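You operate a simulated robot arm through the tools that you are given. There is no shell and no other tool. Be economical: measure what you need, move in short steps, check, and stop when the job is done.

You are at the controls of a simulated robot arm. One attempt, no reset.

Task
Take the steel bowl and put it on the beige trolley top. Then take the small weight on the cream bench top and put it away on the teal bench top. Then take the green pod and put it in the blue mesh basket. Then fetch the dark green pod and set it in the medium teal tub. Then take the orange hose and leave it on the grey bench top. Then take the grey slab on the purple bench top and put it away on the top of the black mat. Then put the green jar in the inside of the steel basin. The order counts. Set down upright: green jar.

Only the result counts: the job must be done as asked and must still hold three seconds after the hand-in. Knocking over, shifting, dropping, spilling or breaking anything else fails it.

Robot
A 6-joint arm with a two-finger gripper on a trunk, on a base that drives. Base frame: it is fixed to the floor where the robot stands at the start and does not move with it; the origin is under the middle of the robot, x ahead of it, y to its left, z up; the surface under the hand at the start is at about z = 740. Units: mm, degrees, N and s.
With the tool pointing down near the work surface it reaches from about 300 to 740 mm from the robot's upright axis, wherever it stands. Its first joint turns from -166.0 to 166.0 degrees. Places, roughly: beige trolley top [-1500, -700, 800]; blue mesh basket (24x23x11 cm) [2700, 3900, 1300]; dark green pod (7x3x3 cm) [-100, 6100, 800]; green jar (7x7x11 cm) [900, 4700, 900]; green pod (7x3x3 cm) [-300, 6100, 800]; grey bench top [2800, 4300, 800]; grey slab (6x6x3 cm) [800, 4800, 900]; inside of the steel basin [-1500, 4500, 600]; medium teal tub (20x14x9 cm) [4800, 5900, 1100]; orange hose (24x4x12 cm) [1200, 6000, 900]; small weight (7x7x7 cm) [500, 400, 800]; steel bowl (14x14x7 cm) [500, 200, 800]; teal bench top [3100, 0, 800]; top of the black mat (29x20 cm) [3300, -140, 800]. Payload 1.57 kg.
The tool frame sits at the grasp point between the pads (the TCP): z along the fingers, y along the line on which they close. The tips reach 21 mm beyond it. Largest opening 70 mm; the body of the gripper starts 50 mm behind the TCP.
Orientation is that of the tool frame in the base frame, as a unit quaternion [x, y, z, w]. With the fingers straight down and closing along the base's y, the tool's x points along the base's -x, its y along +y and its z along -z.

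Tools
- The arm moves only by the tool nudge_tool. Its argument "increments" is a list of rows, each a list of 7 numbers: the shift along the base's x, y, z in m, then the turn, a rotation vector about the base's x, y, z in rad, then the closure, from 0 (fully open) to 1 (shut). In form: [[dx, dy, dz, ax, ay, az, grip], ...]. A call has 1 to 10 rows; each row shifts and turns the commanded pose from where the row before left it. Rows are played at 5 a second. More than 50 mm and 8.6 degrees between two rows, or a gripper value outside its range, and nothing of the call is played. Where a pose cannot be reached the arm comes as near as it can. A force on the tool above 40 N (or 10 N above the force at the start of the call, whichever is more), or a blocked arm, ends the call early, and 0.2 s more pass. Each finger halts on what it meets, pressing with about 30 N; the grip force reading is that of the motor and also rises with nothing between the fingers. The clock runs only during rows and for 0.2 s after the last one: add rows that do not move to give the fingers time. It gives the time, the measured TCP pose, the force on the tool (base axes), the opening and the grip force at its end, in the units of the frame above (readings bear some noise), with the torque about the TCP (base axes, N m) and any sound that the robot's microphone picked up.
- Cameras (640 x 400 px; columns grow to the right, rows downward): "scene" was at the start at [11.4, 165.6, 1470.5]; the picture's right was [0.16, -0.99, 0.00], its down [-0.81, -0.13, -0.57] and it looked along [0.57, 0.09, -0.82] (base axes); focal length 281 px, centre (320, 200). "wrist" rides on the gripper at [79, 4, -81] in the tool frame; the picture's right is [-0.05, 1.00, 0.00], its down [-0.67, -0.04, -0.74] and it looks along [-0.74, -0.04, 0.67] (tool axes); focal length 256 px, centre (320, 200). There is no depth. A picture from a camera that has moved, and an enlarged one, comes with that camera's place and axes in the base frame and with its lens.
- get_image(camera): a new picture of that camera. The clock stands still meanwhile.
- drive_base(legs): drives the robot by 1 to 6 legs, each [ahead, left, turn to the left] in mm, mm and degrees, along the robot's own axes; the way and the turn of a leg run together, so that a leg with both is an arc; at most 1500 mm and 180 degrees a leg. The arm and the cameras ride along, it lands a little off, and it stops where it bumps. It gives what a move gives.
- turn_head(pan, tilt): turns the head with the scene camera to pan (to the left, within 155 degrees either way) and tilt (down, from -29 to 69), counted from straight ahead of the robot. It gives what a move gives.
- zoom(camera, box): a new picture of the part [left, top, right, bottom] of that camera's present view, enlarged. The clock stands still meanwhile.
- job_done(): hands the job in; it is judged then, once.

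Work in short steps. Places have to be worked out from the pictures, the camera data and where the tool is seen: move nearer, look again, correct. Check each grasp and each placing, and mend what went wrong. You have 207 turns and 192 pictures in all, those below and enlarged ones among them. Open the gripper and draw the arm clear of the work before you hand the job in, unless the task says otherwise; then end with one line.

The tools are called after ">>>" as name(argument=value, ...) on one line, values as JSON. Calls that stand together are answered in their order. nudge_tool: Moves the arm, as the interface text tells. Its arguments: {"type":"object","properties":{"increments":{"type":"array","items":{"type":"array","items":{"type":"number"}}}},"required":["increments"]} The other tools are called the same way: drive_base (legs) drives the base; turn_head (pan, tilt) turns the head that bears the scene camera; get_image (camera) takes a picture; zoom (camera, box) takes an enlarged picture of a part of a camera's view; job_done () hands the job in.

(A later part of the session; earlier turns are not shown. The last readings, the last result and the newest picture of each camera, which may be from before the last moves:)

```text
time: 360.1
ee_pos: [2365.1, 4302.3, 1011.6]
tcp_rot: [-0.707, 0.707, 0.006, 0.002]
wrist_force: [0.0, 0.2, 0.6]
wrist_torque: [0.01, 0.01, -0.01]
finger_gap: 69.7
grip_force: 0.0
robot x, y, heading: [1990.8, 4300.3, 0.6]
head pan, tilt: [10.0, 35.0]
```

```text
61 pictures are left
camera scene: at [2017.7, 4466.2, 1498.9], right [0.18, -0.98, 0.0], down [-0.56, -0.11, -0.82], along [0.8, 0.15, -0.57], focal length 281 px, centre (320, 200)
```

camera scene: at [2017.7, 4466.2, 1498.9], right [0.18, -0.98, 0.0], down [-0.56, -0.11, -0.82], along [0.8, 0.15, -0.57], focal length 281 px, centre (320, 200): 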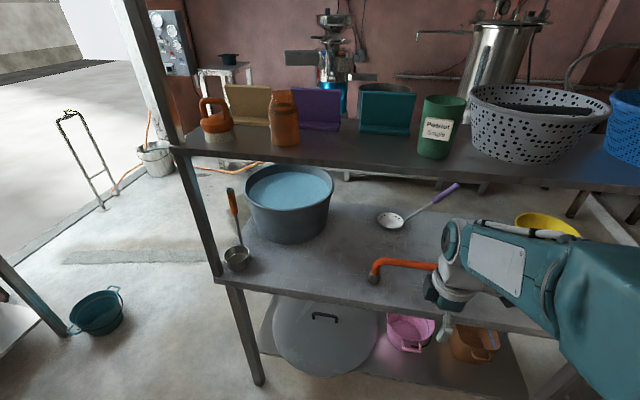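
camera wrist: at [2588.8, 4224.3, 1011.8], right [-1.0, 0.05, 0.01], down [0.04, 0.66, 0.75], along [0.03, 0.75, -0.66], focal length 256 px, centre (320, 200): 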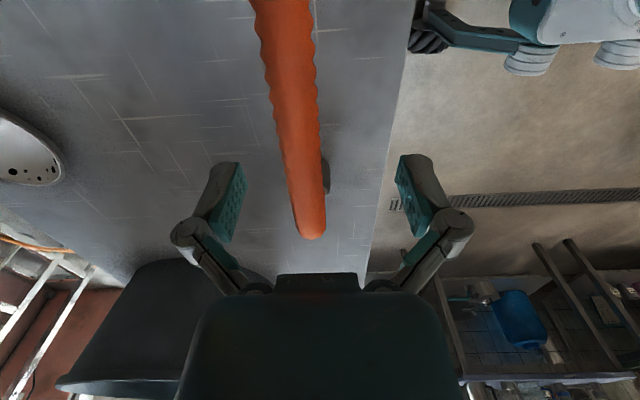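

The hose stands on the grey bench. Next the grey slab: I reset the tool yaw, drive to the aisle at x≈1480 and turn to face the purple bench.

>>> nudge_tool(increments=[[0, 0, 0.01, 0, 0, -0.145, 0], [0, 0, 0.01, 0, 0, -0.145, 0], [0, 0, 0.01, 0, 0, -0.145, 0], [0, 0, 0.01, 0, 0, -0.145, 0], [0, 0, 0.01, 0, 0, -0.145, 0], [0, 0, 0.01, 0, 0, -0.145, 0], [0, 0, 0.01, 0, 0, -0.145, 0], [0, 0, 0.01, 0, 0, -0.145, 0], [0, 0, 0.01, 0, 0, -0.145, 0], [0, 0, 0.01, 0, 0, -0.145, 0]])

>>> nudge_tool(increments=[[0, 0, 0, 0, 0, -0.12, 0], [0, 0, 0, 0, 0, 0, 0]])

>>> drive_base(legs=[[-500, 0, 0], [0, 430, 0], [0, 0, 179]])

>>> turn_head(pan=0, tilt=45)

>>> get_image(camera="scene")

>>> get_image(camera="wrist")

```text
time: 362.3
ee_pos: [2368.0, 4304.2, 1106.1]
tcp_rot: [-0.059, 0.998, 0.003, 0.004]
wrist_force: [0.1, 0.1, 0.9]
wrist_torque: [0.03, 0.03, 0.01]
finger_gap: 70.0
grip_force: 0.0
robot x, y, heading: [1990.7, 4297.9, 0.7]
head pan, tilt: [10.0, 35.0]
```

```text
time: 362.9
ee_pos: [2367.6, 4304.6, 1106.6]
tcp_rot: [0.0, 1.0, 0.003, 0.005]
wrist_force: [-0.5, -0.1, -0.9]
wrist_torque: [0.0, 0.02, 0.02]
finger_gap: 69.7
grip_force: 0.1
robot x, y, heading: [1991.5, 4298.1, 0.5]
head pan, tilt: [10.0, 35.0]
```

```text
time: 375.4
ee_pos: [1105.9, 4723.7, 1107.9]
tcp_rot: [1.0, -0.005, -0.005, 0.002]
wrist_force: [-1.3, -0.3, -0.2]
wrist_torque: [-0.03, -0.01, -0.03]
finger_gap: 69.8
grip_force: 0.0
robot x, y, heading: [1484.1, 4729.4, 179.9]
head pan, tilt: [10.0, 35.0]
```

```text
time: 376.1
ee_pos: [1106.9, 4723.9, 1107.2]
tcp_rot: [1.0, -0.005, -0.005, 0.002]
wrist_force: [-0.1, 0.1, 0.6]
wrist_torque: [-0.01, -0.01, 0.0]
finger_gap: 70.0
grip_force: 0.1
robot x, y, heading: [1481.3, 4729.6, 180.1]
head pan, tilt: [0.0, 45.0]
```

```text
60 pictures are left
camera scene: at [1458.9, 4569.0, 1484.1], right [0.0, 1.0, 0.0], down [0.71, 0.0, -0.71], along [-0.71, 0.0, -0.71], focal length 281 px, centre (320, 200)
```

scene: 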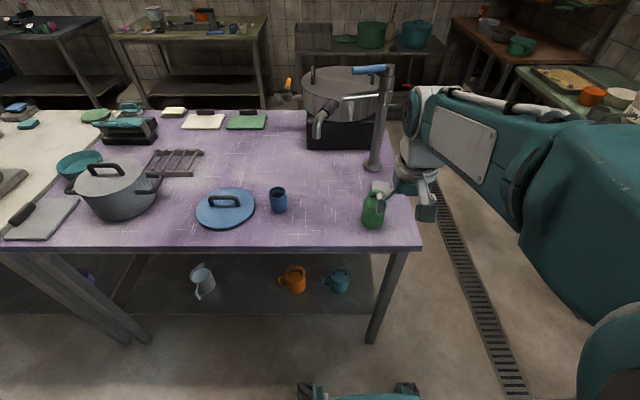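

```text
59 pictures are left
camera wrist: at [1186.8, 4718.9, 1188.1], right [-0.06, -1.0, 0.01], down [-0.66, 0.05, 0.75], along [-0.75, 0.04, -0.66], focal length 256 px, centre (320, 200)
```

wrist: 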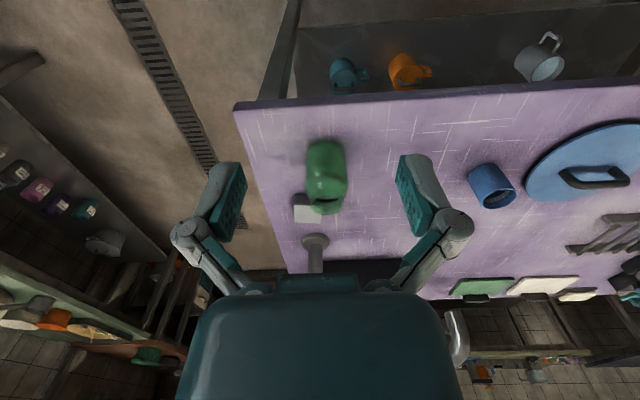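

>>> zoom(camera="scene", box=[330, 150, 430, 240])

>>> zoom(camera="wrist", box=[260, 120, 400, 260])

```text
4.44 times, centred on (380, 195) of scene
camera zoom: at [1458.9, 4569.0, 1484.1], right [0.0, 1.0, 0.0], down [0.71, 0.0, -0.71], along [-0.71, 0.0, -0.71], focal length 1249 px, centre (53, 222)
```

zoom: 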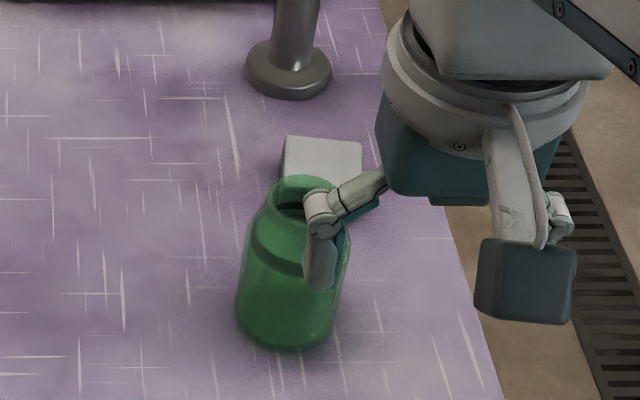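

```text
2.86 times, centred on (330, 190) of wrist
camera zoom: at [1186.8, 4718.9, 1188.1], right [-0.06, -1.0, 0.01], down [-0.66, 0.05, 0.75], along [-0.75, 0.04, -0.66], focal length 731 px, centre (291, 229)
```

zoom: 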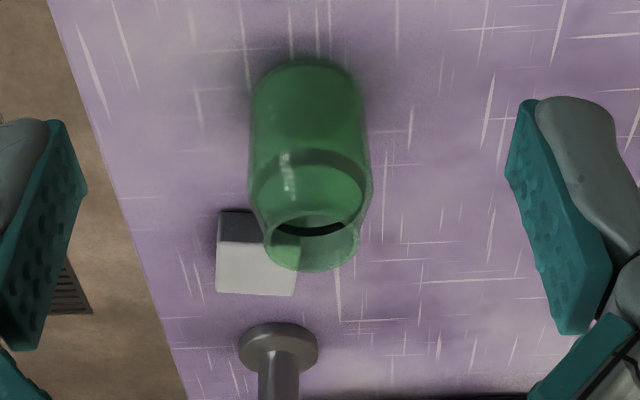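

From two views: slab centre ≈(785,4764), top z≈871, turned ~−10°; jar axis ≈(903,4724). I shift the robot to (1350,5000) so the arm passes beside the jar, then yaw the tool +81° (camera on the +y side).

>>> drive_base(legs=[[0, -270, 0], [130, 0, 0]])

>>> nudge_tool(increments=[[0, 0, 0, 0, 0, 0.1414, 0], [0, 0, 0, 0, 0, 0.1414, 0], [0, 0, 0, 0, 0, 0.1414, 0], [0, 0, 0, 0, 0, 0.1414, 0], [0, 0, 0, 0, 0, 0.1414, 0], [0, 0, 0, 0, 0, 0.1414, 0], [0, 0, 0, 0, 0, 0.1414, 0], [0, 0, 0, 0, 0, 0.1414, 0], [0, 0, 0, 0, 0, 0.1414, 0], [0, 0, 0, 0, 0, 0.1414, 0]])

```text
time: 379.0
ee_pos: [972.1, 4997.3, 1106.7]
tcp_rot: [1.0, -0.003, -0.005, 0.004]
wrist_force: [-0.1, -0.3, -0.3]
wrist_torque: [-0.02, 0.02, 0.01]
finger_gap: 69.9
grip_force: 0.0
robot x, y, heading: [1352.7, 5002.8, -179.6]
head pan, tilt: [0.0, 45.0]
```

```text
time: 381.2
ee_pos: [973.5, 4998.8, 1107.8]
tcp_rot: [0.761, 0.649, -0.001, 0.006]
wrist_force: [0.4, 0.9, -0.3]
wrist_torque: [0.01, -0.01, 0.0]
finger_gap: 70.0
grip_force: 0.0
robot x, y, heading: [1351.0, 5002.8, -180.0]
head pan, tilt: [0.0, 45.0]
```

>>> nudge_tool(increments=[[-0.038, -0.03, 0, 0, 0, 0, 0], [-0.038, -0.03, 0, 0, 0, 0, 0], [-0.038, -0.03, 0, 0, 0, 0, 0], [-0.038, -0.03, -0.01, 0, 0, 0, 0], [-0.036, -0.03, -0.01, 0, 0, 0, 0], [0, -0.02, -0.045, 0, 0, 0, 0], [0, 0, -0.045, 0, 0, 0, 0], [0, 0, 0, 0, 0, 0, 0]])

>>> get_image(camera="wrist")

>>> get_image(camera="scene")

```text
time: 383.0
ee_pos: [782.8, 4829.5, 998.1]
tcp_rot: [0.761, 0.648, -0.001, 0.007]
wrist_force: [0.5, 0.6, -0.5]
wrist_torque: [-0.03, 0.0, 0.0]
finger_gap: 70.0
grip_force: 0.1
robot x, y, heading: [1352.5, 5003.0, -179.6]
head pan, tilt: [0.0, 45.0]
```

```text
56 pictures are left
camera wrist: at [800.1, 4908.0, 1079.1], right [0.98, -0.21, 0.01], down [-0.15, -0.64, 0.75], along [-0.15, -0.74, -0.66], focal length 256 px, centre (320, 200)
```

wrist: 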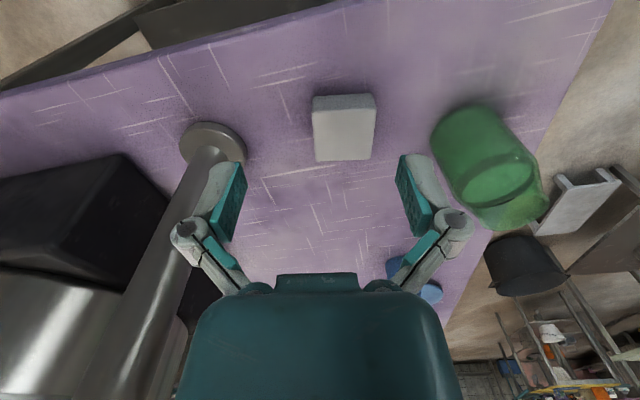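

```text
55 pictures are left
camera scene: at [1325.9, 4842.6, 1484.0], right [-0.01, 1.0, 0.0], down [0.71, 0.01, -0.71], along [-0.71, 0.0, -0.71], focal length 281 px, centre (320, 200)
```

scene: 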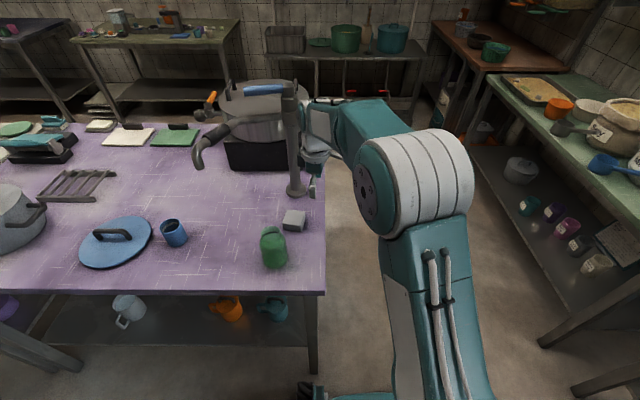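

Slab centre refined to (794,4762), aligned with the fingers. I move above and descend to z≈915 to check.

>>> nudge_tool(increments=[[0.011, -0.03, 0, 0, 0, 0, 0], [0, -0.037, 0, 0, 0, 0, 0], [0, 0, -0.04, 0, 0, 0, 0], [0, 0, -0.04, 0, 0, 0, 0], [0, 0, 0, 0, 0, 0, 0]])

>>> get_image(camera="wrist")

```text
time: 384.2
ee_pos: [795.2, 4760.7, 917.2]
tcp_rot: [0.762, 0.648, -0.001, 0.007]
wrist_force: [0.4, 0.0, -1.0]
wrist_torque: [0.01, 0.01, -0.02]
finger_gap: 69.9
grip_force: 0.1
robot x, y, heading: [1347.2, 5003.5, -179.7]
head pan, tilt: [0.0, 45.0]
```

```text
54 pictures are left
camera wrist: at [811.8, 4838.9, 997.7], right [0.98, -0.21, 0.01], down [-0.15, -0.64, 0.75], along [-0.15, -0.74, -0.66], focal length 256 px, centre (320, 200)
```

wrist: 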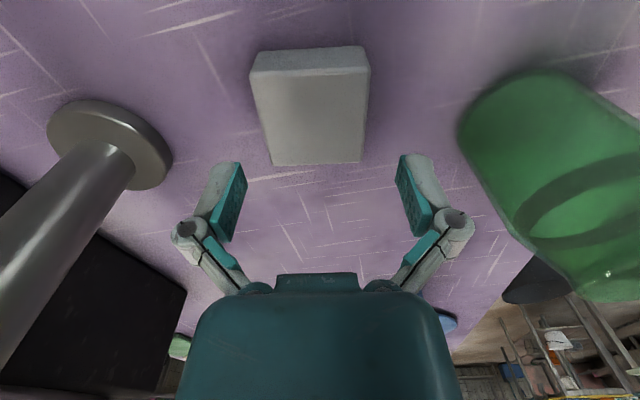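

Well centred (within 2 mm). I descend to z≈867 and close.

>>> nudge_tool(increments=[[-0.002, 0.001, -0.025, 0, 0, 0, 0], [0, 0, -0.017, 0, 0, 0, 0], [0, 0, -0.008, 0, 0, 0, 0], [0, 0, 0, 0, 0, 0, 0]])

>>> nudge_tool(increments=[[0, 0, 0, 0, 0, 0, 0.2], [0, 0, 0, 0, 0, 0, 0.5], [0, 0, 0, 0, 0, 0, 1], [0, 0, 0, 0, 0, 0, 1]])

>>> get_image(camera="wrist")

```text
time: 385.2
ee_pos: [795.1, 4761.4, 865.9]
tcp_rot: [0.761, 0.648, -0.001, 0.007]
wrist_force: [-0.7, -0.2, -0.6]
wrist_torque: [-0.01, -0.01, 0.02]
finger_gap: 70.0
grip_force: 0.1
robot x, y, heading: [1348.6, 4999.4, -179.2]
head pan, tilt: [0.0, 45.0]
```

```text
time: 386.2
ee_pos: [794.0, 4760.2, 867.5]
tcp_rot: [0.762, 0.648, -0.001, 0.007]
wrist_force: [1.0, -1.2, 3.5]
wrist_torque: [0.04, 0.01, 0.03]
finger_gap: 55.2
grip_force: 29.8
robot x, y, heading: [1349.3, 4999.2, -179.6]
head pan, tilt: [0.0, 45.0]
```

```text
53 pictures are left
camera wrist: at [811.0, 4839.8, 948.5], right [0.98, -0.21, 0.01], down [-0.15, -0.64, 0.75], along [-0.15, -0.74, -0.66], focal length 256 px, centre (320, 200)
```

wrist: 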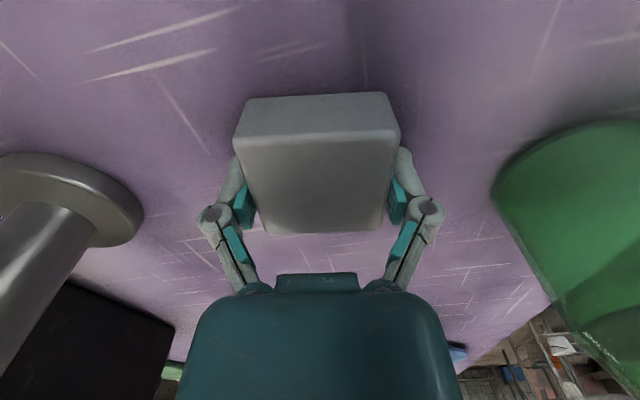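

Gripped (55 mm). I lift, retract beside the jar and restore the tool's yaw.

>>> nudge_tool(increments=[[0, 0, 0.03, 0, 0, 0, 1], [0, 0, 0.045, 0, 0, 0, 1], [0, 0, 0.045, 0, 0, 0, 1], [0, 0, 0.045, 0, 0, 0, 1], [0.01, 0.04, 0.02, 0, 0, 0, 1], [0.03, 0.035, 0, 0, 0, 0, 1], [0.03, 0.035, 0, 0, 0, 0, 1], [0.035, 0.035, 0, 0, 0, 0, 1], [0.035, 0.035, 0, 0, 0, 0, 1], [0.03, 0.035, 0, 0, 0, 0, 1]])

>>> nudge_tool(increments=[[0.0, 0.02, 0, 0, 0, -0.1414, 1], [0, 0, 0, 0, 0, -0.1414, 1], [0, 0, 0, 0, 0, -0.1414, 1], [0, 0, 0, 0, 0, -0.1414, 1], [0, 0, 0, 0, 0, -0.1414, 1], [0, 0, 0, 0, 0, -0.1414, 1], [0, 0, 0, 0, 0, -0.1414, 1], [0, 0, 0, 0, 0, -0.1414, 1], [0, 0, 0, 0, 0, -0.1414, 1], [0, 0, 0, 0, 0, -0.1414, 1]])

>>> get_image(camera="wrist")

```text
time: 388.4
ee_pos: [965.7, 4976.9, 1051.4]
tcp_rot: [0.761, 0.649, -0.002, 0.007]
wrist_force: [0.4, 0.1, -1.1]
wrist_torque: [-0.02, -0.01, -0.01]
finger_gap: 54.9
grip_force: 30.2
robot x, y, heading: [1350.1, 4999.6, -179.6]
head pan, tilt: [0.0, 45.0]
```

```text
time: 390.6
ee_pos: [964.5, 4996.4, 1052.3]
tcp_rot: [1.0, -0.003, -0.006, 0.003]
wrist_force: [-0.2, 0.5, -0.4]
wrist_torque: [0.03, 0.01, -0.01]
finger_gap: 55.0
grip_force: 29.8
robot x, y, heading: [1349.8, 5001.3, -179.6]
head pan, tilt: [0.0, 45.0]
```

```text
52 pictures are left
camera wrist: at [1044.8, 4992.3, 1132.9], right [-0.06, -1.0, 0.01], down [-0.66, 0.04, 0.75], along [-0.75, 0.04, -0.66], focal length 256 px, centre (320, 200)
```

wrist: 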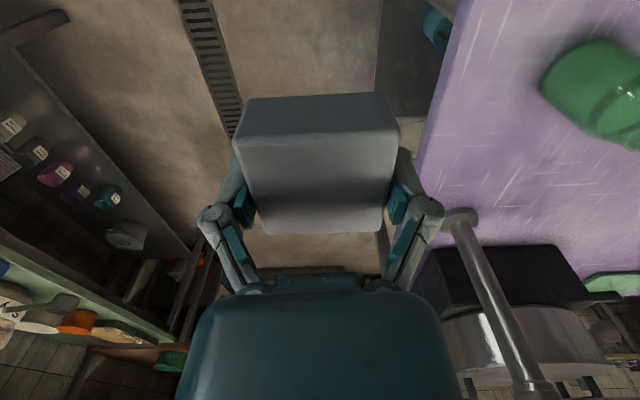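

Slab secure. I drive down the aisle to in front of the teal bench at y≈−120.

>>> drive_base(legs=[[-30, 0, -0.4], [0, 0, 90], [1500, 0, 0], [1500, 0, 0], [1500, 0, 0], [600, 0, 0]])

>>> drive_base(legs=[[0, 0, 90], [800, 0, 0]])

>>> turn_head(pan=0, tilt=35)

>>> get_image(camera="scene")

```text
time: 419.4
ee_pos: [1424.9, -505.2, 1051.2]
tcp_rot: [0.702, 0.712, -0.002, 0.006]
wrist_force: [0.0, -0.1, -0.6]
wrist_torque: [-0.04, 0.02, 0.0]
finger_gap: 55.1
grip_force: 29.8
robot x, y, heading: [1418.3, -123.0, -88.5]
head pan, tilt: [0.0, 45.0]
```

```text
time: 427.5
ee_pos: [2587.2, -82.5, 1051.9]
tcp_rot: [-0.011, 1.0, 0.003, 0.004]
wrist_force: [-0.1, -0.4, -1.5]
wrist_torque: [0.01, -0.01, -0.02]
finger_gap: 54.7
grip_force: 30.0
robot x, y, heading: [2202.3, -96.7, 1.8]
head pan, tilt: [0.0, 45.0]
```

```text
time: 428.2
ee_pos: [2587.3, -82.2, 1051.9]
tcp_rot: [-0.012, 1.0, 0.004, 0.005]
wrist_force: [-0.3, -0.8, 0.2]
wrist_torque: [0.02, 0.0, -0.01]
finger_gap: 55.1
grip_force: 30.2
robot x, y, heading: [2203.5, -97.3, 1.9]
head pan, tilt: [0.0, 35.0]
```

```text
51 pictures are left
camera scene: at [2226.8, 56.7, 1498.9], right [0.03, -1.0, 0.0], down [-0.57, -0.02, -0.82], along [0.82, 0.03, -0.57], focal length 281 px, centre (320, 200)
```

scene: 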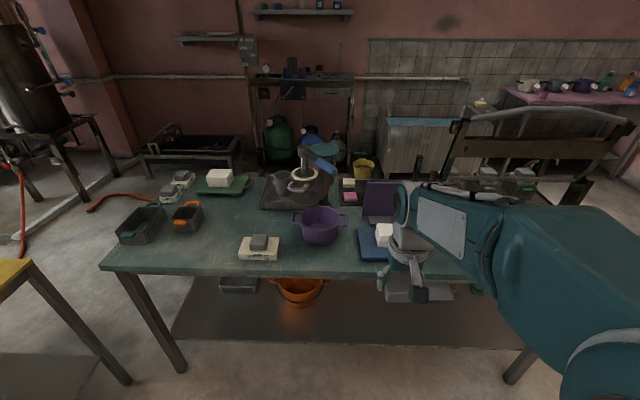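

>>> zoom(camera="scene", box=[240, 140, 440, 265])

```text
3.20 times, centred on (340, 202) of scene
camera zoom: at [2226.8, 56.7, 1498.9], right [0.03, -1.0, 0.0], down [-0.57, -0.02, -0.82], along [0.82, 0.03, -0.57], focal length 899 px, centre (256, 192)
```

zoom: 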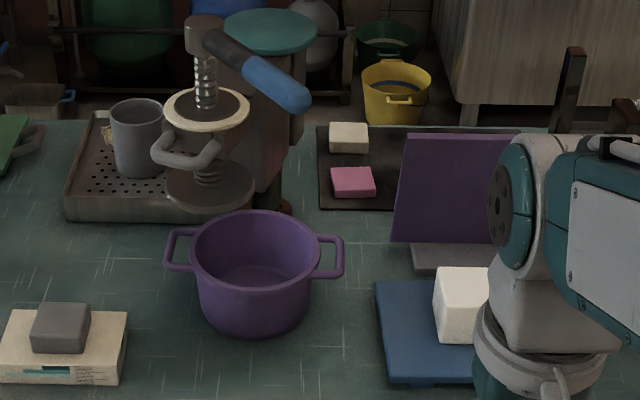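

Mat spans x 3197–3407, y +7…−283, with bars on its left and hidden ones behind the display. I drive closer and use the wrist camera from above to find a free spot.

>>> nudge_tool(increments=[[0, 0, 0.03, 0, 0, 0, 1], [0, 0, 0, 0, 0, 0, 1]])

>>> drive_base(legs=[[320, 0, -1.9]])

>>> nudge_tool(increments=[[0.045, 0, 0, 0, 0, 0, 1], [0.045, 0, 0, 0, 0, 0, 1], [0.045, 0, 0, 0, 0, 0, 1], [0, 0, 0, 0, 0, 0, 1]])

>>> get_image(camera="wrist")

>>> get_image(camera="scene")

```text
time: 428.8
ee_pos: [2588.5, -83.9, 1081.5]
tcp_rot: [-0.012, 1.0, 0.004, 0.006]
wrist_force: [0.2, 0.1, -0.4]
wrist_torque: [0.02, 0.01, 0.0]
finger_gap: 55.2
grip_force: 30.3
robot x, y, heading: [2207.2, -97.5, 2.1]
head pan, tilt: [0.0, 35.0]
```

```text
time: 430.9
ee_pos: [2903.6, -90.0, 1081.6]
tcp_rot: [0.004, 1.0, 0.004, 0.005]
wrist_force: [0.0, -0.7, -0.3]
wrist_torque: [0.0, -0.04, 0.01]
finger_gap: 55.1
grip_force: 30.1
robot x, y, heading: [2520.8, -93.4, 0.0]
head pan, tilt: [0.0, 35.0]
```

```text
time: 431.9
ee_pos: [3037.8, -89.0, 1079.0]
tcp_rot: [0.004, 1.0, 0.004, 0.005]
wrist_force: [-1.1, -0.7, -0.1]
wrist_torque: [0.0, 0.0, 0.02]
finger_gap: 54.8
grip_force: 29.9
robot x, y, heading: [2518.2, -90.0, 0.0]
head pan, tilt: [0.0, 35.0]
```

```text
49 pictures are left
camera wrist: at [2957.4, -85.5, 1159.9], right [0.06, 1.0, 0.01], down [0.66, -0.05, 0.75], along [0.75, -0.04, -0.66], focal length 256 px, centre (320, 200)
```

wrist: 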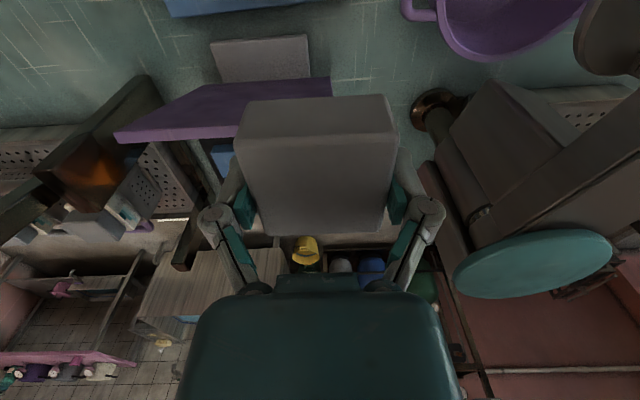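

```text
48 pictures are left
camera scene: at [2547.3, 61.5, 1498.9], right [0.0, -1.0, 0.0], down [-0.57, 0.0, -0.82], along [0.82, 0.0, -0.57], focal length 281 px, centre (320, 200)
```

scene: 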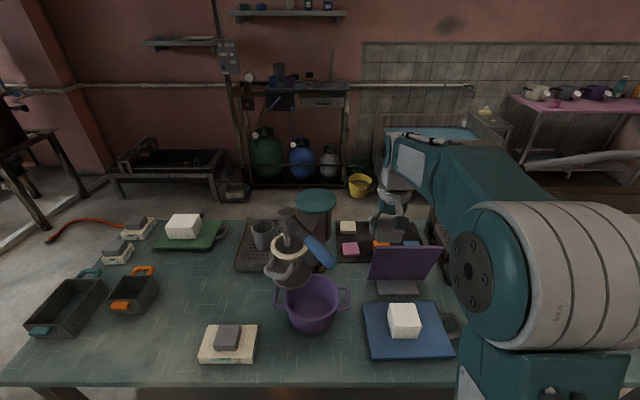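

>>> zoom(camera="scene", box=[320, 190, 460, 300])

```text
3.64 times, centred on (390, 245) of scene
camera zoom: at [2547.3, 61.5, 1498.9], right [0.0, -1.0, 0.0], down [-0.57, 0.0, -0.82], along [0.82, 0.0, -0.57], focal length 1022 px, centre (66, 36)
```

zoom: 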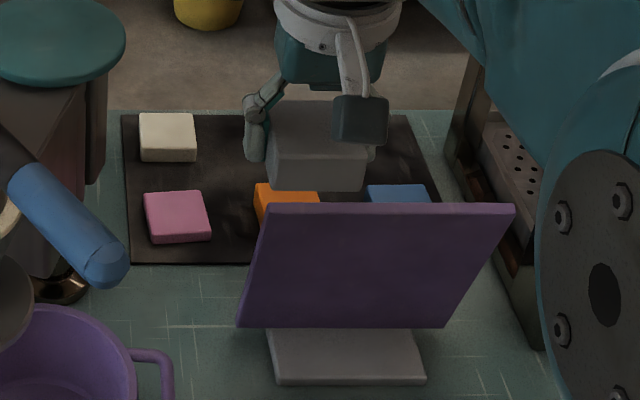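

The mat's back-middle/right area is free (front row holds orange and blue bars). Target centre ≈(3315,−180). I shift the robot right 85 and ahead 50 so the arm stays bent and clears the display.

>>> drive_base(legs=[[0, -85, 0], [50, 0, 0]])

>>> nudge_tool(increments=[[0.04, 0, 0, 0, 0, 0, 1], [0.04, 0, 0, 0, 0, 0, 1], [0.02, 0, -0.005, 0, 0, 0, 1], [0, 0, 0, 0, 0, 0, 1]])

>>> zoom(camera="scene", box=[260, 150, 480, 310])

```text
time: 433.5
ee_pos: [3087.2, -167.2, 1079.0]
tcp_rot: [0.003, 1.0, 0.001, 0.006]
wrist_force: [-0.9, 1.7, -0.8]
wrist_torque: [-0.08, 0.03, 0.01]
finger_gap: 55.1
grip_force: 29.7
robot x, y, heading: [2568.7, -172.3, 0.1]
head pan, tilt: [0.0, 35.0]
```

```text
time: 434.5
ee_pos: [3187.6, -162.2, 1073.8]
tcp_rot: [0.002, 1.0, -0.001, 0.005]
wrist_force: [1.1, 0.3, -0.6]
wrist_torque: [0.03, 0.02, -0.01]
finger_gap: 55.2
grip_force: 30.4
robot x, y, heading: [2566.0, -172.7, -0.1]
head pan, tilt: [0.0, 35.0]
```

```text
2.50 times, centred on (370, 230) of scene
camera zoom: at [2598.0, -14.3, 1498.1], right [0.0, -1.0, 0.01], down [-0.57, -0.01, -0.82], along [0.82, 0.0, -0.57], focal length 702 px, centre (195, 125)
```

zoom: 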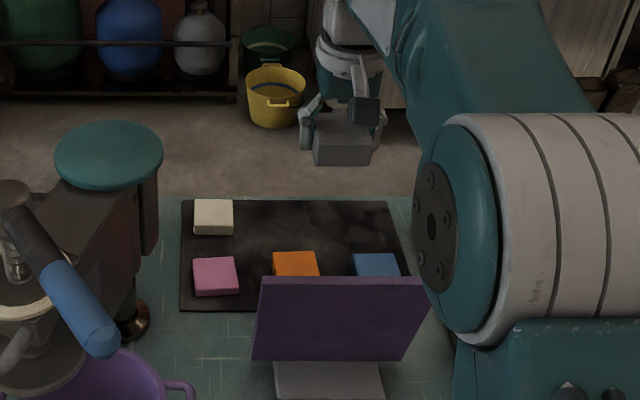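

Back-middle of the mat is clearly empty. The base seems slightly rolled; I check the reading at rest and look down near the base.

>>> nudge_tool(increments=[[0, 0, 0, 0, 0, 0, 1], [0, 0, 0, 0, 0, 0, 1], [0, 0, 0, 0, 0, 0, 1]])

>>> turn_head(pan=-5, tilt=60)

>>> get_image(camera="scene")

```text
time: 435.3
ee_pos: [3187.5, -166.5, 1074.2]
tcp_rot: [0.003, 1.0, 0.001, 0.005]
wrist_force: [-0.4, -0.6, -1.0]
wrist_torque: [0.03, 0.0, 0.03]
finger_gap: 55.1
grip_force: 29.6
robot x, y, heading: [2571.0, -178.1, 0.2]
head pan, tilt: [0.0, 35.0]
```

```text
time: 436.2
ee_pos: [3187.2, -166.4, 1073.9]
tcp_rot: [0.002, 1.0, 0.001, 0.006]
wrist_force: [0.5, 0.0, -0.8]
wrist_torque: [0.02, -0.04, 0.0]
finger_gap: 55.2
grip_force: 30.5
robot x, y, heading: [2568.2, -180.8, 0.0]
head pan, tilt: [-5.0, 60.0]
```

```text
45 pictures are left
camera scene: at [2576.4, -29.5, 1464.7], right [-0.08, -1.0, 0.0], down [-0.86, 0.07, -0.5], along [0.5, -0.04, -0.87], focal length 281 px, centre (320, 200)
```

scene: 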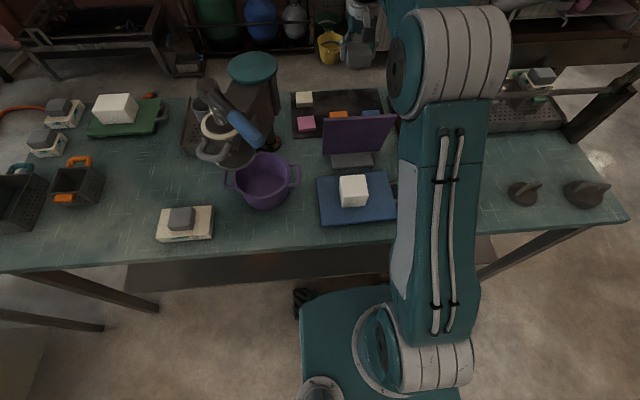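

The base is fine (the roll was transient). I move over the free spot while descending to z≈900.

>>> nudge_tool(increments=[[0.038, -0.004, -0.02, 0, 0, 0, 1], [0.038, -0.004, -0.025, 0, 0, 0, 1], [0.04, -0.004, -0.025, 0, 0, 0, 1], [0.012, 0, -0.04, 0, 0, 0, 1], [0, 0, -0.04, 0, 0, 0, 1], [0, 0, -0.02, 0, 0, 0, 1], [0, 0, 0, 0, 0, 0, 1]])

>>> turn_head(pan=0, tilt=45)

>>> zoom(camera="scene", box=[280, 70, 440, 190])

>>> get_image(camera="wrist")

```text
time: 437.8
ee_pos: [3300.3, -179.2, 899.9]
tcp_rot: [0.003, 1.0, 0.002, 0.005]
wrist_force: [0.2, 0.0, -1.0]
wrist_torque: [-0.01, 0.0, -0.01]
finger_gap: 54.9
grip_force: 30.4
out of reach, approached as far as the arm can: row 3
robot x, y, heading: [2569.6, -178.1, 0.0]
head pan, tilt: [-5.0, 60.0]
```

```text
time: 438.6
ee_pos: [3300.4, -179.6, 900.2]
tcp_rot: [0.003, 1.0, 0.001, 0.005]
wrist_force: [0.0, -0.3, -0.5]
wrist_torque: [-0.04, 0.01, 0.01]
finger_gap: 55.1
grip_force: 30.0
robot x, y, heading: [2570.9, -177.3, 0.3]
head pan, tilt: [0.0, 45.0]
```

```text
3.33 times, centred on (360, 130) of scene
camera zoom: at [2591.9, -23.3, 1484.0], right [0.0, -1.0, 0.0], down [-0.71, 0.0, -0.71], along [0.71, 0.0, -0.71], focal length 936 px, centre (187, 433)
```

zoom: 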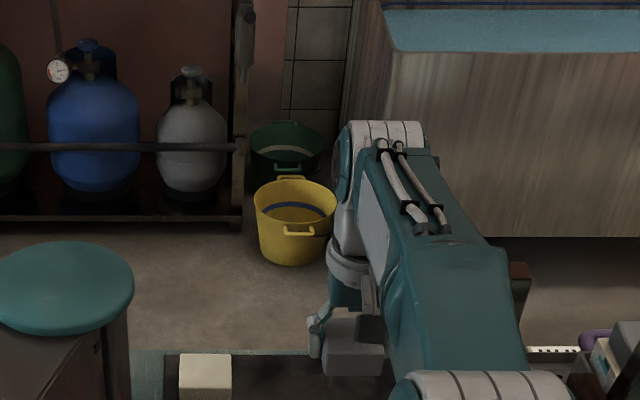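

```text
43 pictures are left
camera wrist: at [3220.3, -175.2, 980.7], right [0.06, 1.0, 0.0], down [0.66, -0.04, 0.75], along [0.75, -0.04, -0.66], focal length 256 px, centre (320, 200)
```

wrist: 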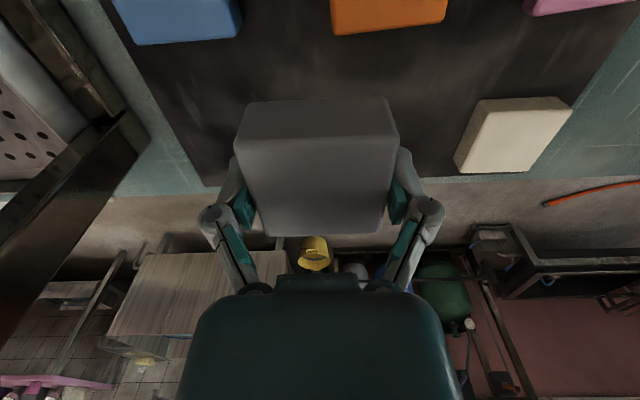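

Perfect view: the slab hangs over the empty back-middle of the mat. I nudge 18 mm further and lower toward the mat in small steps.

>>> nudge_tool(increments=[[0.006, 0, -0.02, 0, 0, 0, 1], [0.006, 0, -0.015, 0, 0, 0, 1], [0.006, 0, -0.012, 0, 0, 0, 1], [0, 0, 0, 0, 0, 0, 1]])

>>> nudge_tool(increments=[[0, 0, -0.005, 0, 0, 0, 1], [0, 0, -0.005, 0, 0, 0, 1], [0, 0, 0, 0, 0, 0, 1]])

```text
time: 439.6
ee_pos: [3316.1, -178.1, 853.3]
tcp_rot: [0.003, 1.0, 0.0, 0.006]
wrist_force: [0.5, 0.1, 0.1]
wrist_torque: [-0.02, 0.0, 0.04]
finger_gap: 54.9
grip_force: 29.7
out of reach, approached as far as the arm can: row 3
robot x, y, heading: [2568.4, -176.2, 0.3]
head pan, tilt: [0.0, 45.0]
```

```text
time: 440.4
ee_pos: [3314.5, -179.1, 844.9]
tcp_rot: [0.003, 1.0, 0.001, 0.006]
wrist_force: [-0.5, -0.3, -0.7]
wrist_torque: [0.01, 0.0, -0.03]
finger_gap: 55.2
grip_force: 30.7
robot x, y, heading: [2570.0, -175.9, 0.3]
head pan, tilt: [0.0, 45.0]
```

Not yet touching; small steps one at a time now.

>>> nudge_tool(increments=[[0, 0, -0.004, 0, 0, 0, 1], [0, 0, -0.003, 0, 0, 0, 1], [0, 0, 0, 0, 0, 0, 1]])

```text
time: 441.2
ee_pos: [3315.9, -177.5, 837.2]
tcp_rot: [0.003, 1.0, 0.001, 0.006]
wrist_force: [0.5, -0.4, -1.2]
wrist_torque: [0.03, 0.0, 0.0]
finger_gap: 55.0
grip_force: 30.4
robot x, y, heading: [2570.8, -174.4, 0.1]
head pan, tilt: [0.0, 45.0]
```

>>> nudge_tool(increments=[[0, 0, -0.003, 0, 0, 0, 1], [0, 0, -0.003, 0, 0, 0, 1], [0, 0, 0, 0, 0, 0, 1]])

```text
time: 442.0
ee_pos: [3313.5, -178.6, 839.7]
tcp_rot: [0.003, 1.0, 0.0, 0.013]
wrist_force: [-0.5, 0.1, -1.1]
wrist_torque: [0.02, -0.01, 0.03]
finger_gap: 54.8
grip_force: 30.3
robot x, y, heading: [2569.5, -177.5, 0.1]
head pan, tilt: [0.0, 45.0]
```

The hand isn't following down though the tool feels no force: the arm may be touching the display. I look.

>>> turn_head(pan=-5, tilt=58)

>>> get_image(camera="scene")

>>> get_image(camera="wrist")

```text
time: 442.7
ee_pos: [3314.2, -178.5, 839.8]
tcp_rot: [0.002, 1.0, 0.001, 0.011]
wrist_force: [-0.4, 0.2, 0.2]
wrist_torque: [0.02, 0.05, 0.0]
finger_gap: 55.1
grip_force: 29.9
robot x, y, heading: [2566.1, -172.6, 0.1]
head pan, tilt: [-5.0, 58.0]
```

```text
42 pictures are left
camera scene: at [2574.1, -29.4, 1467.5], right [-0.08, -1.0, 0.0], down [-0.84, 0.07, -0.53], along [0.53, -0.04, -0.85], focal length 281 px, centre (320, 200)
```

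scene: 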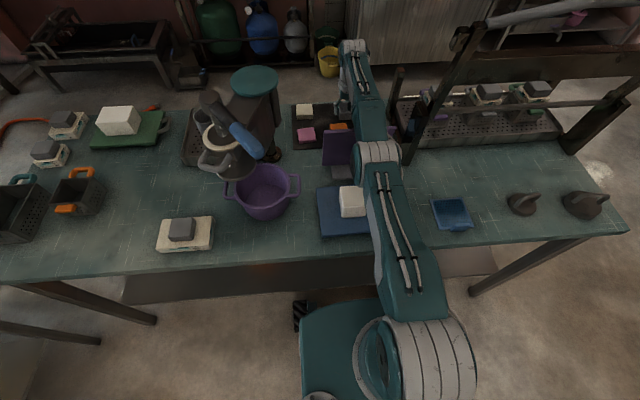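

```text
41 pictures are left
camera wrist: at [3233.2, -174.0, 918.9], right [0.06, 1.0, 0.0], down [0.65, -0.04, 0.76], along [0.76, -0.04, -0.65], focal length 256 px, centre (320, 200)
```

wrist: 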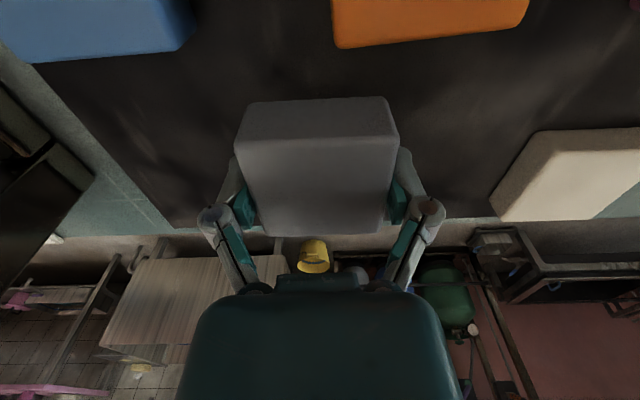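

The elbow is just over the display top. I raise a little to relieve it, drive 18 mm closer (which lifts the elbow), and pull the slab back the same amount before lowering again.

>>> nudge_tool(increments=[[0, 0, 0.012, 0, 0, 0, 1], [-0.006, 0, 0.012, 0, 0, 0, 1], [0, 0, 0, 0, 0, 0, 1]])

>>> drive_base(legs=[[20, 0, 0]])

>>> nudge_tool(increments=[[-0.02, 0, 0, 0, 0, 0, 1], [0, 0, 0, 0, 0, 0, 1]])

>>> zoom(camera="scene", box=[280, 80, 440, 220])

```text
time: 443.5
ee_pos: [3313.0, -177.4, 853.2]
tcp_rot: [0.003, 1.0, 0.0, 0.003]
wrist_force: [-0.6, 0.6, 0.2]
wrist_torque: [0.02, -0.02, -0.02]
finger_gap: 55.1
grip_force: 30.3
out of reach, approached as far as the arm can: row 2
robot x, y, heading: [2568.3, -175.3, 0.3]
head pan, tilt: [-5.0, 58.0]
```

```text
time: 444.3
ee_pos: [3331.7, -177.1, 856.2]
tcp_rot: [0.003, 1.0, 0.002, 0.006]
wrist_force: [-0.3, -0.7, -0.8]
wrist_torque: [-0.02, -0.02, 0.03]
finger_gap: 55.0
grip_force: 29.7
robot x, y, heading: [2583.7, -175.1, 0.1]
head pan, tilt: [-5.0, 58.0]
```

```text
time: 444.9
ee_pos: [3332.1, -177.8, 856.7]
tcp_rot: [0.002, 1.0, 0.001, 0.007]
wrist_force: [0.1, 0.8, -0.9]
wrist_torque: [0.0, 0.0, -0.01]
finger_gap: 55.2
grip_force: 30.0
out of reach, approached as far as the arm can: row 1
robot x, y, heading: [2589.9, -177.8, 0.5]
head pan, tilt: [-5.0, 58.0]
```

```text
2.86 times, centred on (360, 150) of scene
camera zoom: at [2596.8, -29.3, 1467.1], right [-0.08, -1.0, 0.0], down [-0.85, 0.07, -0.53], along [0.53, -0.04, -0.85], focal length 803 px, centre (206, 343)
```

zoom: 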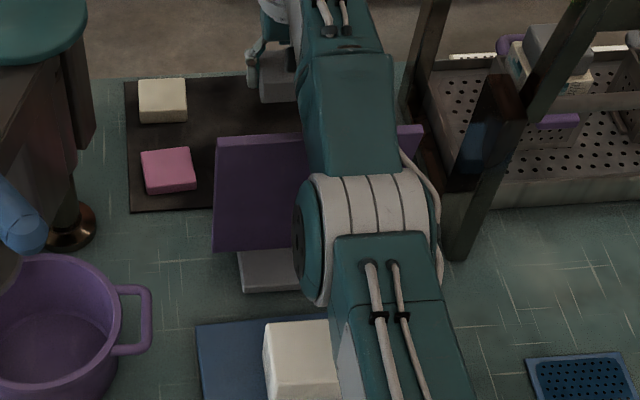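

The arm is at its reach limit, so the command runs ahead. I pull back 30 mm more and check the response.

>>> nudge_tool(increments=[[-0.025, 0, 0, 0, 0, 0, 1], [0, 0, 0, 0, 0, 0, 1]])

```text
time: 445.5
ee_pos: [3330.9, -178.1, 855.4]
tcp_rot: [0.003, 1.0, 0.002, 0.006]
wrist_force: [-0.1, 0.0, -0.3]
wrist_torque: [0.0, -0.05, -0.01]
finger_gap: 54.8
grip_force: 30.0
out of reach, approached as far as the arm can: row 1
robot x, y, heading: [2588.9, -176.0, 0.3]
head pan, tilt: [-5.0, 58.0]
```

>>> nudge_tool(increments=[[-0.03, 0, 0.02, 0, 0, 0, 1], [-0.01, 0, 0.01, 0, 0, 0, 1], [0, 0, 0, 0, 0, 0, 1]])

```text
time: 446.3
ee_pos: [3331.1, -178.2, 881.6]
tcp_rot: [0.002, 1.0, 0.001, 0.005]
wrist_force: [0.9, -0.5, -0.4]
wrist_torque: [0.02, 0.03, -0.04]
finger_gap: 54.6
grip_force: 30.6
out of reach, approached as far as the arm can: row 1, 2
robot x, y, heading: [2585.2, -177.5, 0.3]
head pan, tilt: [-5.0, 58.0]
```

Height follows but x is still clamped at the limit (command is still ahead). I keep stepping back.

>>> nudge_tool(increments=[[-0.03, 0, 0, 0, 0, 0, 1], [-0.01, 0, 0, 0, 0, 0, 1], [0, 0, 0, 0, 0, 0, 1]])

```text
time: 447.1
ee_pos: [3331.4, -178.8, 881.8]
tcp_rot: [0.002, 1.0, 0.001, 0.005]
wrist_force: [-0.1, 0.3, 0.0]
wrist_torque: [0.0, 0.0, 0.02]
finger_gap: 54.7
grip_force: 30.5
out of reach, approached as far as the arm can: row 1, 2
robot x, y, heading: [2589.5, -175.0, 0.4]
head pan, tilt: [-5.0, 58.0]
```

>>> nudge_tool(increments=[[-0.03, 0.0, 0.035, 0, 0, 0, 1], [-0.03, 0, 0.035, 0, 0, 0, 1], [-0.03, 0, 0.035, 0, 0, 0, 1], [-0.03, 0, 0.03, 0, 0, 0, 1], [0, 0, 0, 0, 0, 0, 1]])

```text
time: 448.3
ee_pos: [3305.7, -177.9, 1012.4]
tcp_rot: [0.003, 1.0, 0.0, 0.004]
wrist_force: [-0.3, 0.8, -0.8]
wrist_torque: [-0.01, 0.01, 0.02]
finger_gap: 55.0
grip_force: 30.3
out of reach, approached as far as the arm can: row 1, 2, 3, 4
robot x, y, heading: [2588.7, -175.1, 0.2]
head pan, tilt: [-5.0, 58.0]
```

The arm appears stuck in a straight-elbow singularity. I perturb it with a small pitch tilt while pulling back.

>>> nudge_tool(increments=[[-0.02, 0, 0, 0, -0.12, 0, 1], [-0.03, 0, 0, 0, -0.12, 0, 1], [-0.03, 0, 0, 0, 0, 0, 1], [0, 0, 0, 0, 0, 0, 1]])

```text
time: 449.3
ee_pos: [3312.3, -177.3, 1019.5]
tcp_rot: [0.002, 1.0, 0.001, 0.024]
wrist_force: [0.0, -0.2, 0.3]
wrist_torque: [0.04, 0.01, 0.0]
finger_gap: 55.1
grip_force: 29.8
out of reach, approached as far as the arm can: row 1, 2, 3
robot x, y, heading: [2587.1, -174.0, 0.4]
head pan, tilt: [-5.0, 58.0]
```

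>>> turn_head(pan=-20, tilt=40)

>>> get_image(camera="scene")

```text
time: 450.1
ee_pos: [3312.7, -177.3, 1019.3]
tcp_rot: [0.002, 1.0, 0.001, 0.023]
wrist_force: [-0.1, 0.4, -1.7]
wrist_torque: [0.0, 0.03, -0.01]
finger_gap: 55.0
grip_force: 30.3
robot x, y, heading: [2593.3, -173.8, 0.1]
head pan, tilt: [-20.0, 40.0]
```

```text
39 pictures are left
camera scene: at [2610.3, -52.2, 1491.3], right [-0.34, -0.94, 0.0], down [-0.61, 0.22, -0.76], along [0.72, -0.26, -0.64], focal length 281 px, centre (320, 200)
```

scene: 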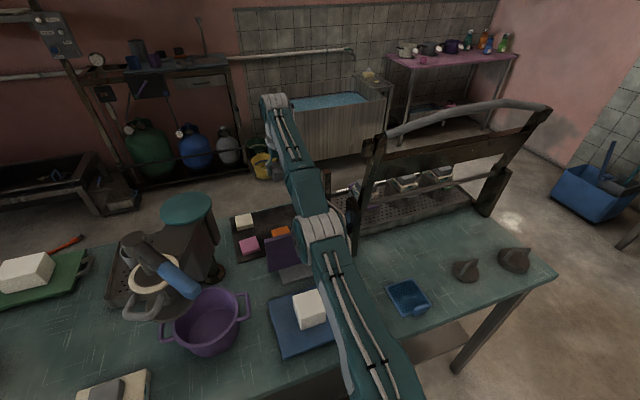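

The arm is straight and the solver is stuck, with the command far behind the hand. I bring the command forward again to near the actual pose (and level), so nothing swings suddenly.

>>> nudge_tool(increments=[[0.045, 0, 0, 0, 0.04, 0, 1], [0.045, 0, 0, 0, 0.04, 0, 1], [0.045, 0, 0, 0, 0.04, 0, 1], [0.045, 0, 0, 0, 0.04, 0, 1], [0.045, 0, 0, 0, 0.04, 0, 1], [0.03, 0, 0, 0, 0.04, 0, 1], [0, 0, 0, 0, 0, 0, 1]])

```text
time: 451.7
ee_pos: [3281.7, -178.3, 977.8]
tcp_rot: [0.003, 0.997, 0.0, -0.083]
wrist_force: [0.3, 0.5, -0.3]
wrist_torque: [-0.01, -0.02, 0.0]
finger_gap: 54.9
grip_force: 30.0
out of reach, approached as far as the arm can: row 1, 2, 3, 4, 5, 6
robot x, y, heading: [2588.1, -176.1, 0.0]
head pan, tilt: [-20.0, 40.0]
```

Now the hand is at (3282,978), tilted ~9.5°. I try to level it and pull back in small rows.

>>> nudge_tool(increments=[[-0.01, 0, 0.01, 0, -0.04, 0, 1], [-0.01, 0, 0.01, 0, -0.04, 0, 1], [0, 0, 0, 0, 0, 0, 1]])

```text
time: 452.5
ee_pos: [3279.5, -178.6, 982.8]
tcp_rot: [0.002, 0.996, 0.001, -0.087]
wrist_force: [-0.3, 0.9, -0.4]
wrist_torque: [-0.02, -0.04, 0.01]
finger_gap: 55.0
grip_force: 29.9
out of reach, approached as far as the arm can: row 1, 2
robot x, y, heading: [2588.2, -173.9, 0.3]
head pan, tilt: [-20.0, 40.0]
```

Pulling in fails because the elbow is fully straight. Safest: raise well above the display (that direction works), back the robot out, and unfold the arm in free space.

>>> nudge_tool(increments=[[-0.01, 0, 0.035, 0, 0, 0, 1], [-0.01, 0, 0.035, 0, 0, 0, 1], [-0.01, 0, 0.035, 0, 0, 0, 1], [-0.01, 0, 0.035, 0, 0, 0, 1], [0, 0, 0, 0, 0, 0, 1]])

```text
time: 453.7
ee_pos: [3234.0, -178.2, 1122.1]
tcp_rot: [0.003, 0.996, 0.001, -0.086]
wrist_force: [-0.1, -0.6, -0.2]
wrist_torque: [0.01, -0.03, 0.01]
finger_gap: 55.2
grip_force: 30.5
out of reach, approached as far as the arm can: row 4
robot x, y, heading: [2587.8, -175.9, -0.0]
head pan, tilt: [-20.0, 40.0]
```

It responds again. At this safe height I pull back and level the tool.

>>> nudge_tool(increments=[[-0.03, 0, 0, 0, 0, 0, 1], [-0.04, 0, 0, 0, -0.08, 0, 1], [-0.04, 0, 0, 0, -0.09, 0, 1], [-0.04, 0, 0, 0, 0, 0, 1], [0, 0, 0, 0, 0, 0, 1]])

```text
time: 454.9
ee_pos: [3082.7, -179.0, 1120.0]
tcp_rot: [0.002, 1.0, 0.001, -0.001]
wrist_force: [0.0, -0.1, -0.6]
wrist_torque: [0.02, 0.0, 0.0]
finger_gap: 54.8
grip_force: 29.9
robot x, y, heading: [2590.8, -176.9, 0.2]
head pan, tilt: [-20.0, 40.0]
```

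The arm is healthy again. I now know the reach boundary, so I come in with a path that stays inside it, aiming for x≈3309 (robot is 20 mm closer now, so the elbow stays high).

>>> nudge_tool(increments=[[0.045, 0, 0, 0, 0, 0, 1], [0.04, 0, -0.015, 0, 0, 0, 1], [0.035, 0, -0.025, 0, 0, 0, 1], [0.025, 0, -0.04, 0, 0, 0, 1], [0.025, 0, -0.04, 0, 0, 0, 1], [0.02, 0, -0.04, 0, 0, 0, 1], [0.02, 0, -0.04, 0, 0, 0, 1], [0.014, 0, -0.035, 0, 0, 0, 1], [0, 0, 0, 0, 0, 0, 1]])

>>> get_image(camera="wrist")

```text
time: 456.9
ee_pos: [3308.2, -177.4, 884.0]
tcp_rot: [0.003, 1.0, 0.001, -0.002]
wrist_force: [-0.5, -0.1, 0.3]
wrist_torque: [0.0, -0.03, 0.05]
finger_gap: 54.8
grip_force: 30.1
robot x, y, heading: [2586.4, -174.7, 0.2]
head pan, tilt: [-20.0, 40.0]
```

```text
38 pictures are left
camera wrist: at [3229.4, -172.7, 966.6], right [0.06, 1.0, 0.0], down [0.67, -0.04, 0.74], along [0.74, -0.04, -0.67], focal length 256 px, centre (320, 200)
```

wrist: 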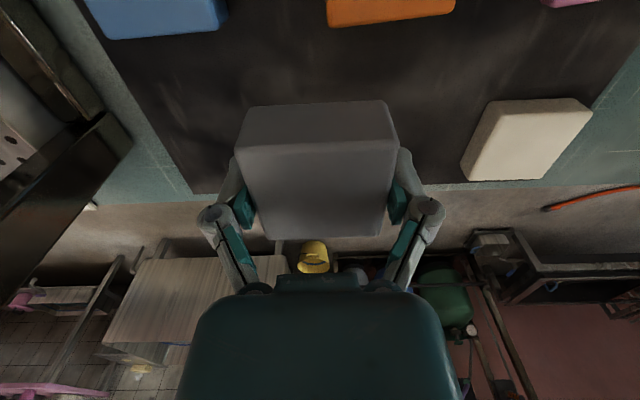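

In position with margin to the bars. I lower to z≈840 and then in small steps.

>>> nudge_tool(increments=[[0, 0, -0.02, 0, 0, 0, 1], [0, 0, -0.015, 0, 0, 0, 1], [0, 0, -0.008, 0, 0, 0, 1], [0, 0, 0, 0, 0, 0, 1]])

>>> nudge_tool(increments=[[0, 0, -0.003, 0, 0, 0, 1], [0, 0, -0.002, 0, 0, 0, 1], [0, 0, 0, 0, 0, 0, 1]])

```text
time: 457.9
ee_pos: [3306.2, -176.8, 841.9]
tcp_rot: [0.002, 1.0, 0.002, -0.002]
wrist_force: [0.7, -0.2, -0.1]
wrist_torque: [0.01, 0.01, 0.0]
finger_gap: 55.1
grip_force: 30.2
robot x, y, heading: [2587.6, -176.5, -0.1]
head pan, tilt: [-20.0, 40.0]
```

```text
time: 458.7
ee_pos: [3307.4, -176.9, 837.7]
tcp_rot: [0.003, 1.0, 0.0, -0.002]
wrist_force: [0.5, -0.3, -0.5]
wrist_torque: [0.01, 0.02, -0.03]
finger_gap: 54.9
grip_force: 29.8
robot x, y, heading: [2587.7, -176.9, -0.1]
head pan, tilt: [-20.0, 40.0]
```

>>> nudge_tool(increments=[[0, 0, -0.003, 0, 0, 0, 1], [0, 0, -0.002, 0, 0, 0, 1], [0, 0, 0, 0, 0, 0, 1]])

```text
time: 459.5
ee_pos: [3307.5, -177.3, 833.2]
tcp_rot: [0.003, 1.0, 0.001, -0.001]
wrist_force: [-0.1, 0.2, 0.0]
wrist_torque: [-0.01, -0.01, 0.02]
finger_gap: 55.0
grip_force: 30.3
robot x, y, heading: [2589.1, -179.9, 0.3]
head pan, tilt: [-20.0, 40.0]
```

Tracking well now. A few more millimetres.

>>> nudge_tool(increments=[[0, 0, -0.003, 0, 0, 0, 1], [0, 0, -0.002, 0, 0, 0, 1], [0, 0, 0, 0, 0, 0, 1]])

```text
time: 460.3
ee_pos: [3307.4, -176.8, 827.6]
tcp_rot: [0.003, 1.0, 0.001, -0.002]
wrist_force: [0.4, 0.1, -0.7]
wrist_torque: [0.04, -0.03, 0.0]
finger_gap: 55.2
grip_force: 30.1
robot x, y, heading: [2587.6, -175.2, 0.4]
head pan, tilt: [-20.0, 40.0]
```

>>> nudge_tool(increments=[[0, 0, -0.003, 0, 0, 0, 1], [0, 0, 0, 0, 0, 0, 1]])

```text
time: 460.9
ee_pos: [3306.0, -176.8, 823.8]
tcp_rot: [0.003, 1.0, 0.001, -0.001]
wrist_force: [0.2, 0.1, -0.3]
wrist_torque: [-0.01, 0.0, 0.01]
finger_gap: 55.0
grip_force: 30.0
robot x, y, heading: [2588.1, -172.1, 0.3]
head pan, tilt: [-20.0, 40.0]
```

>>> get_image(camera="wrist")

>>> nudge_tool(increments=[[0, 0, -0.003, 0, 0, 0, 1], [0, 0, 0, 0, 0, 0, 1]])

```text
37 pictures are left
camera wrist: at [3228.0, -173.2, 906.1], right [0.06, 1.0, 0.0], down [0.67, -0.04, 0.74], along [0.74, -0.04, -0.67], focal length 256 px, centre (320, 200)
```

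wrist: 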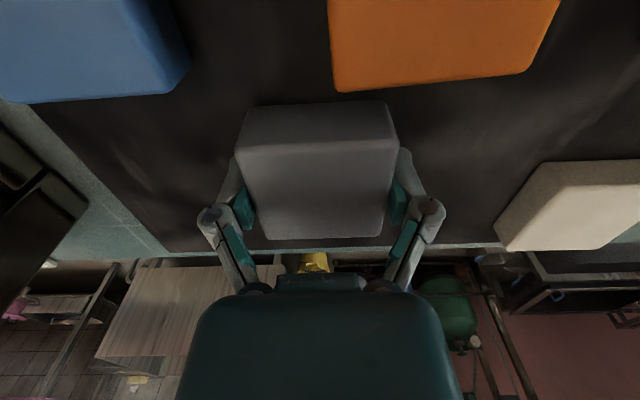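

```text
time: 461.5
ee_pos: [3306.2, -177.9, 820.8]
tcp_rot: [0.003, 1.0, 0.001, -0.001]
wrist_force: [0.1, -0.3, -1.1]
wrist_torque: [-0.01, -0.01, 0.02]
finger_gap: 55.1
grip_force: 30.0
robot x, y, heading: [2589.6, -176.9, 0.3]
head pan, tilt: [-20.0, 40.0]
```

>>> nudge_tool(increments=[[0, 0, -0.003, 0, 0, 0, 1], [0, 0, 0, 0, 0, 0, 1]])

```text
time: 462.1
ee_pos: [3307.3, -177.9, 820.1]
tcp_rot: [0.004, 1.0, 0.001, 0.0]
wrist_force: [-1.6, -0.2, 14.7]
wrist_torque: [-0.02, -0.34, -0.04]
finger_gap: 55.2
grip_force: 29.9
robot x, y, heading: [2588.0, -173.9, 0.2]
head pan, tilt: [-20.0, 40.0]
```

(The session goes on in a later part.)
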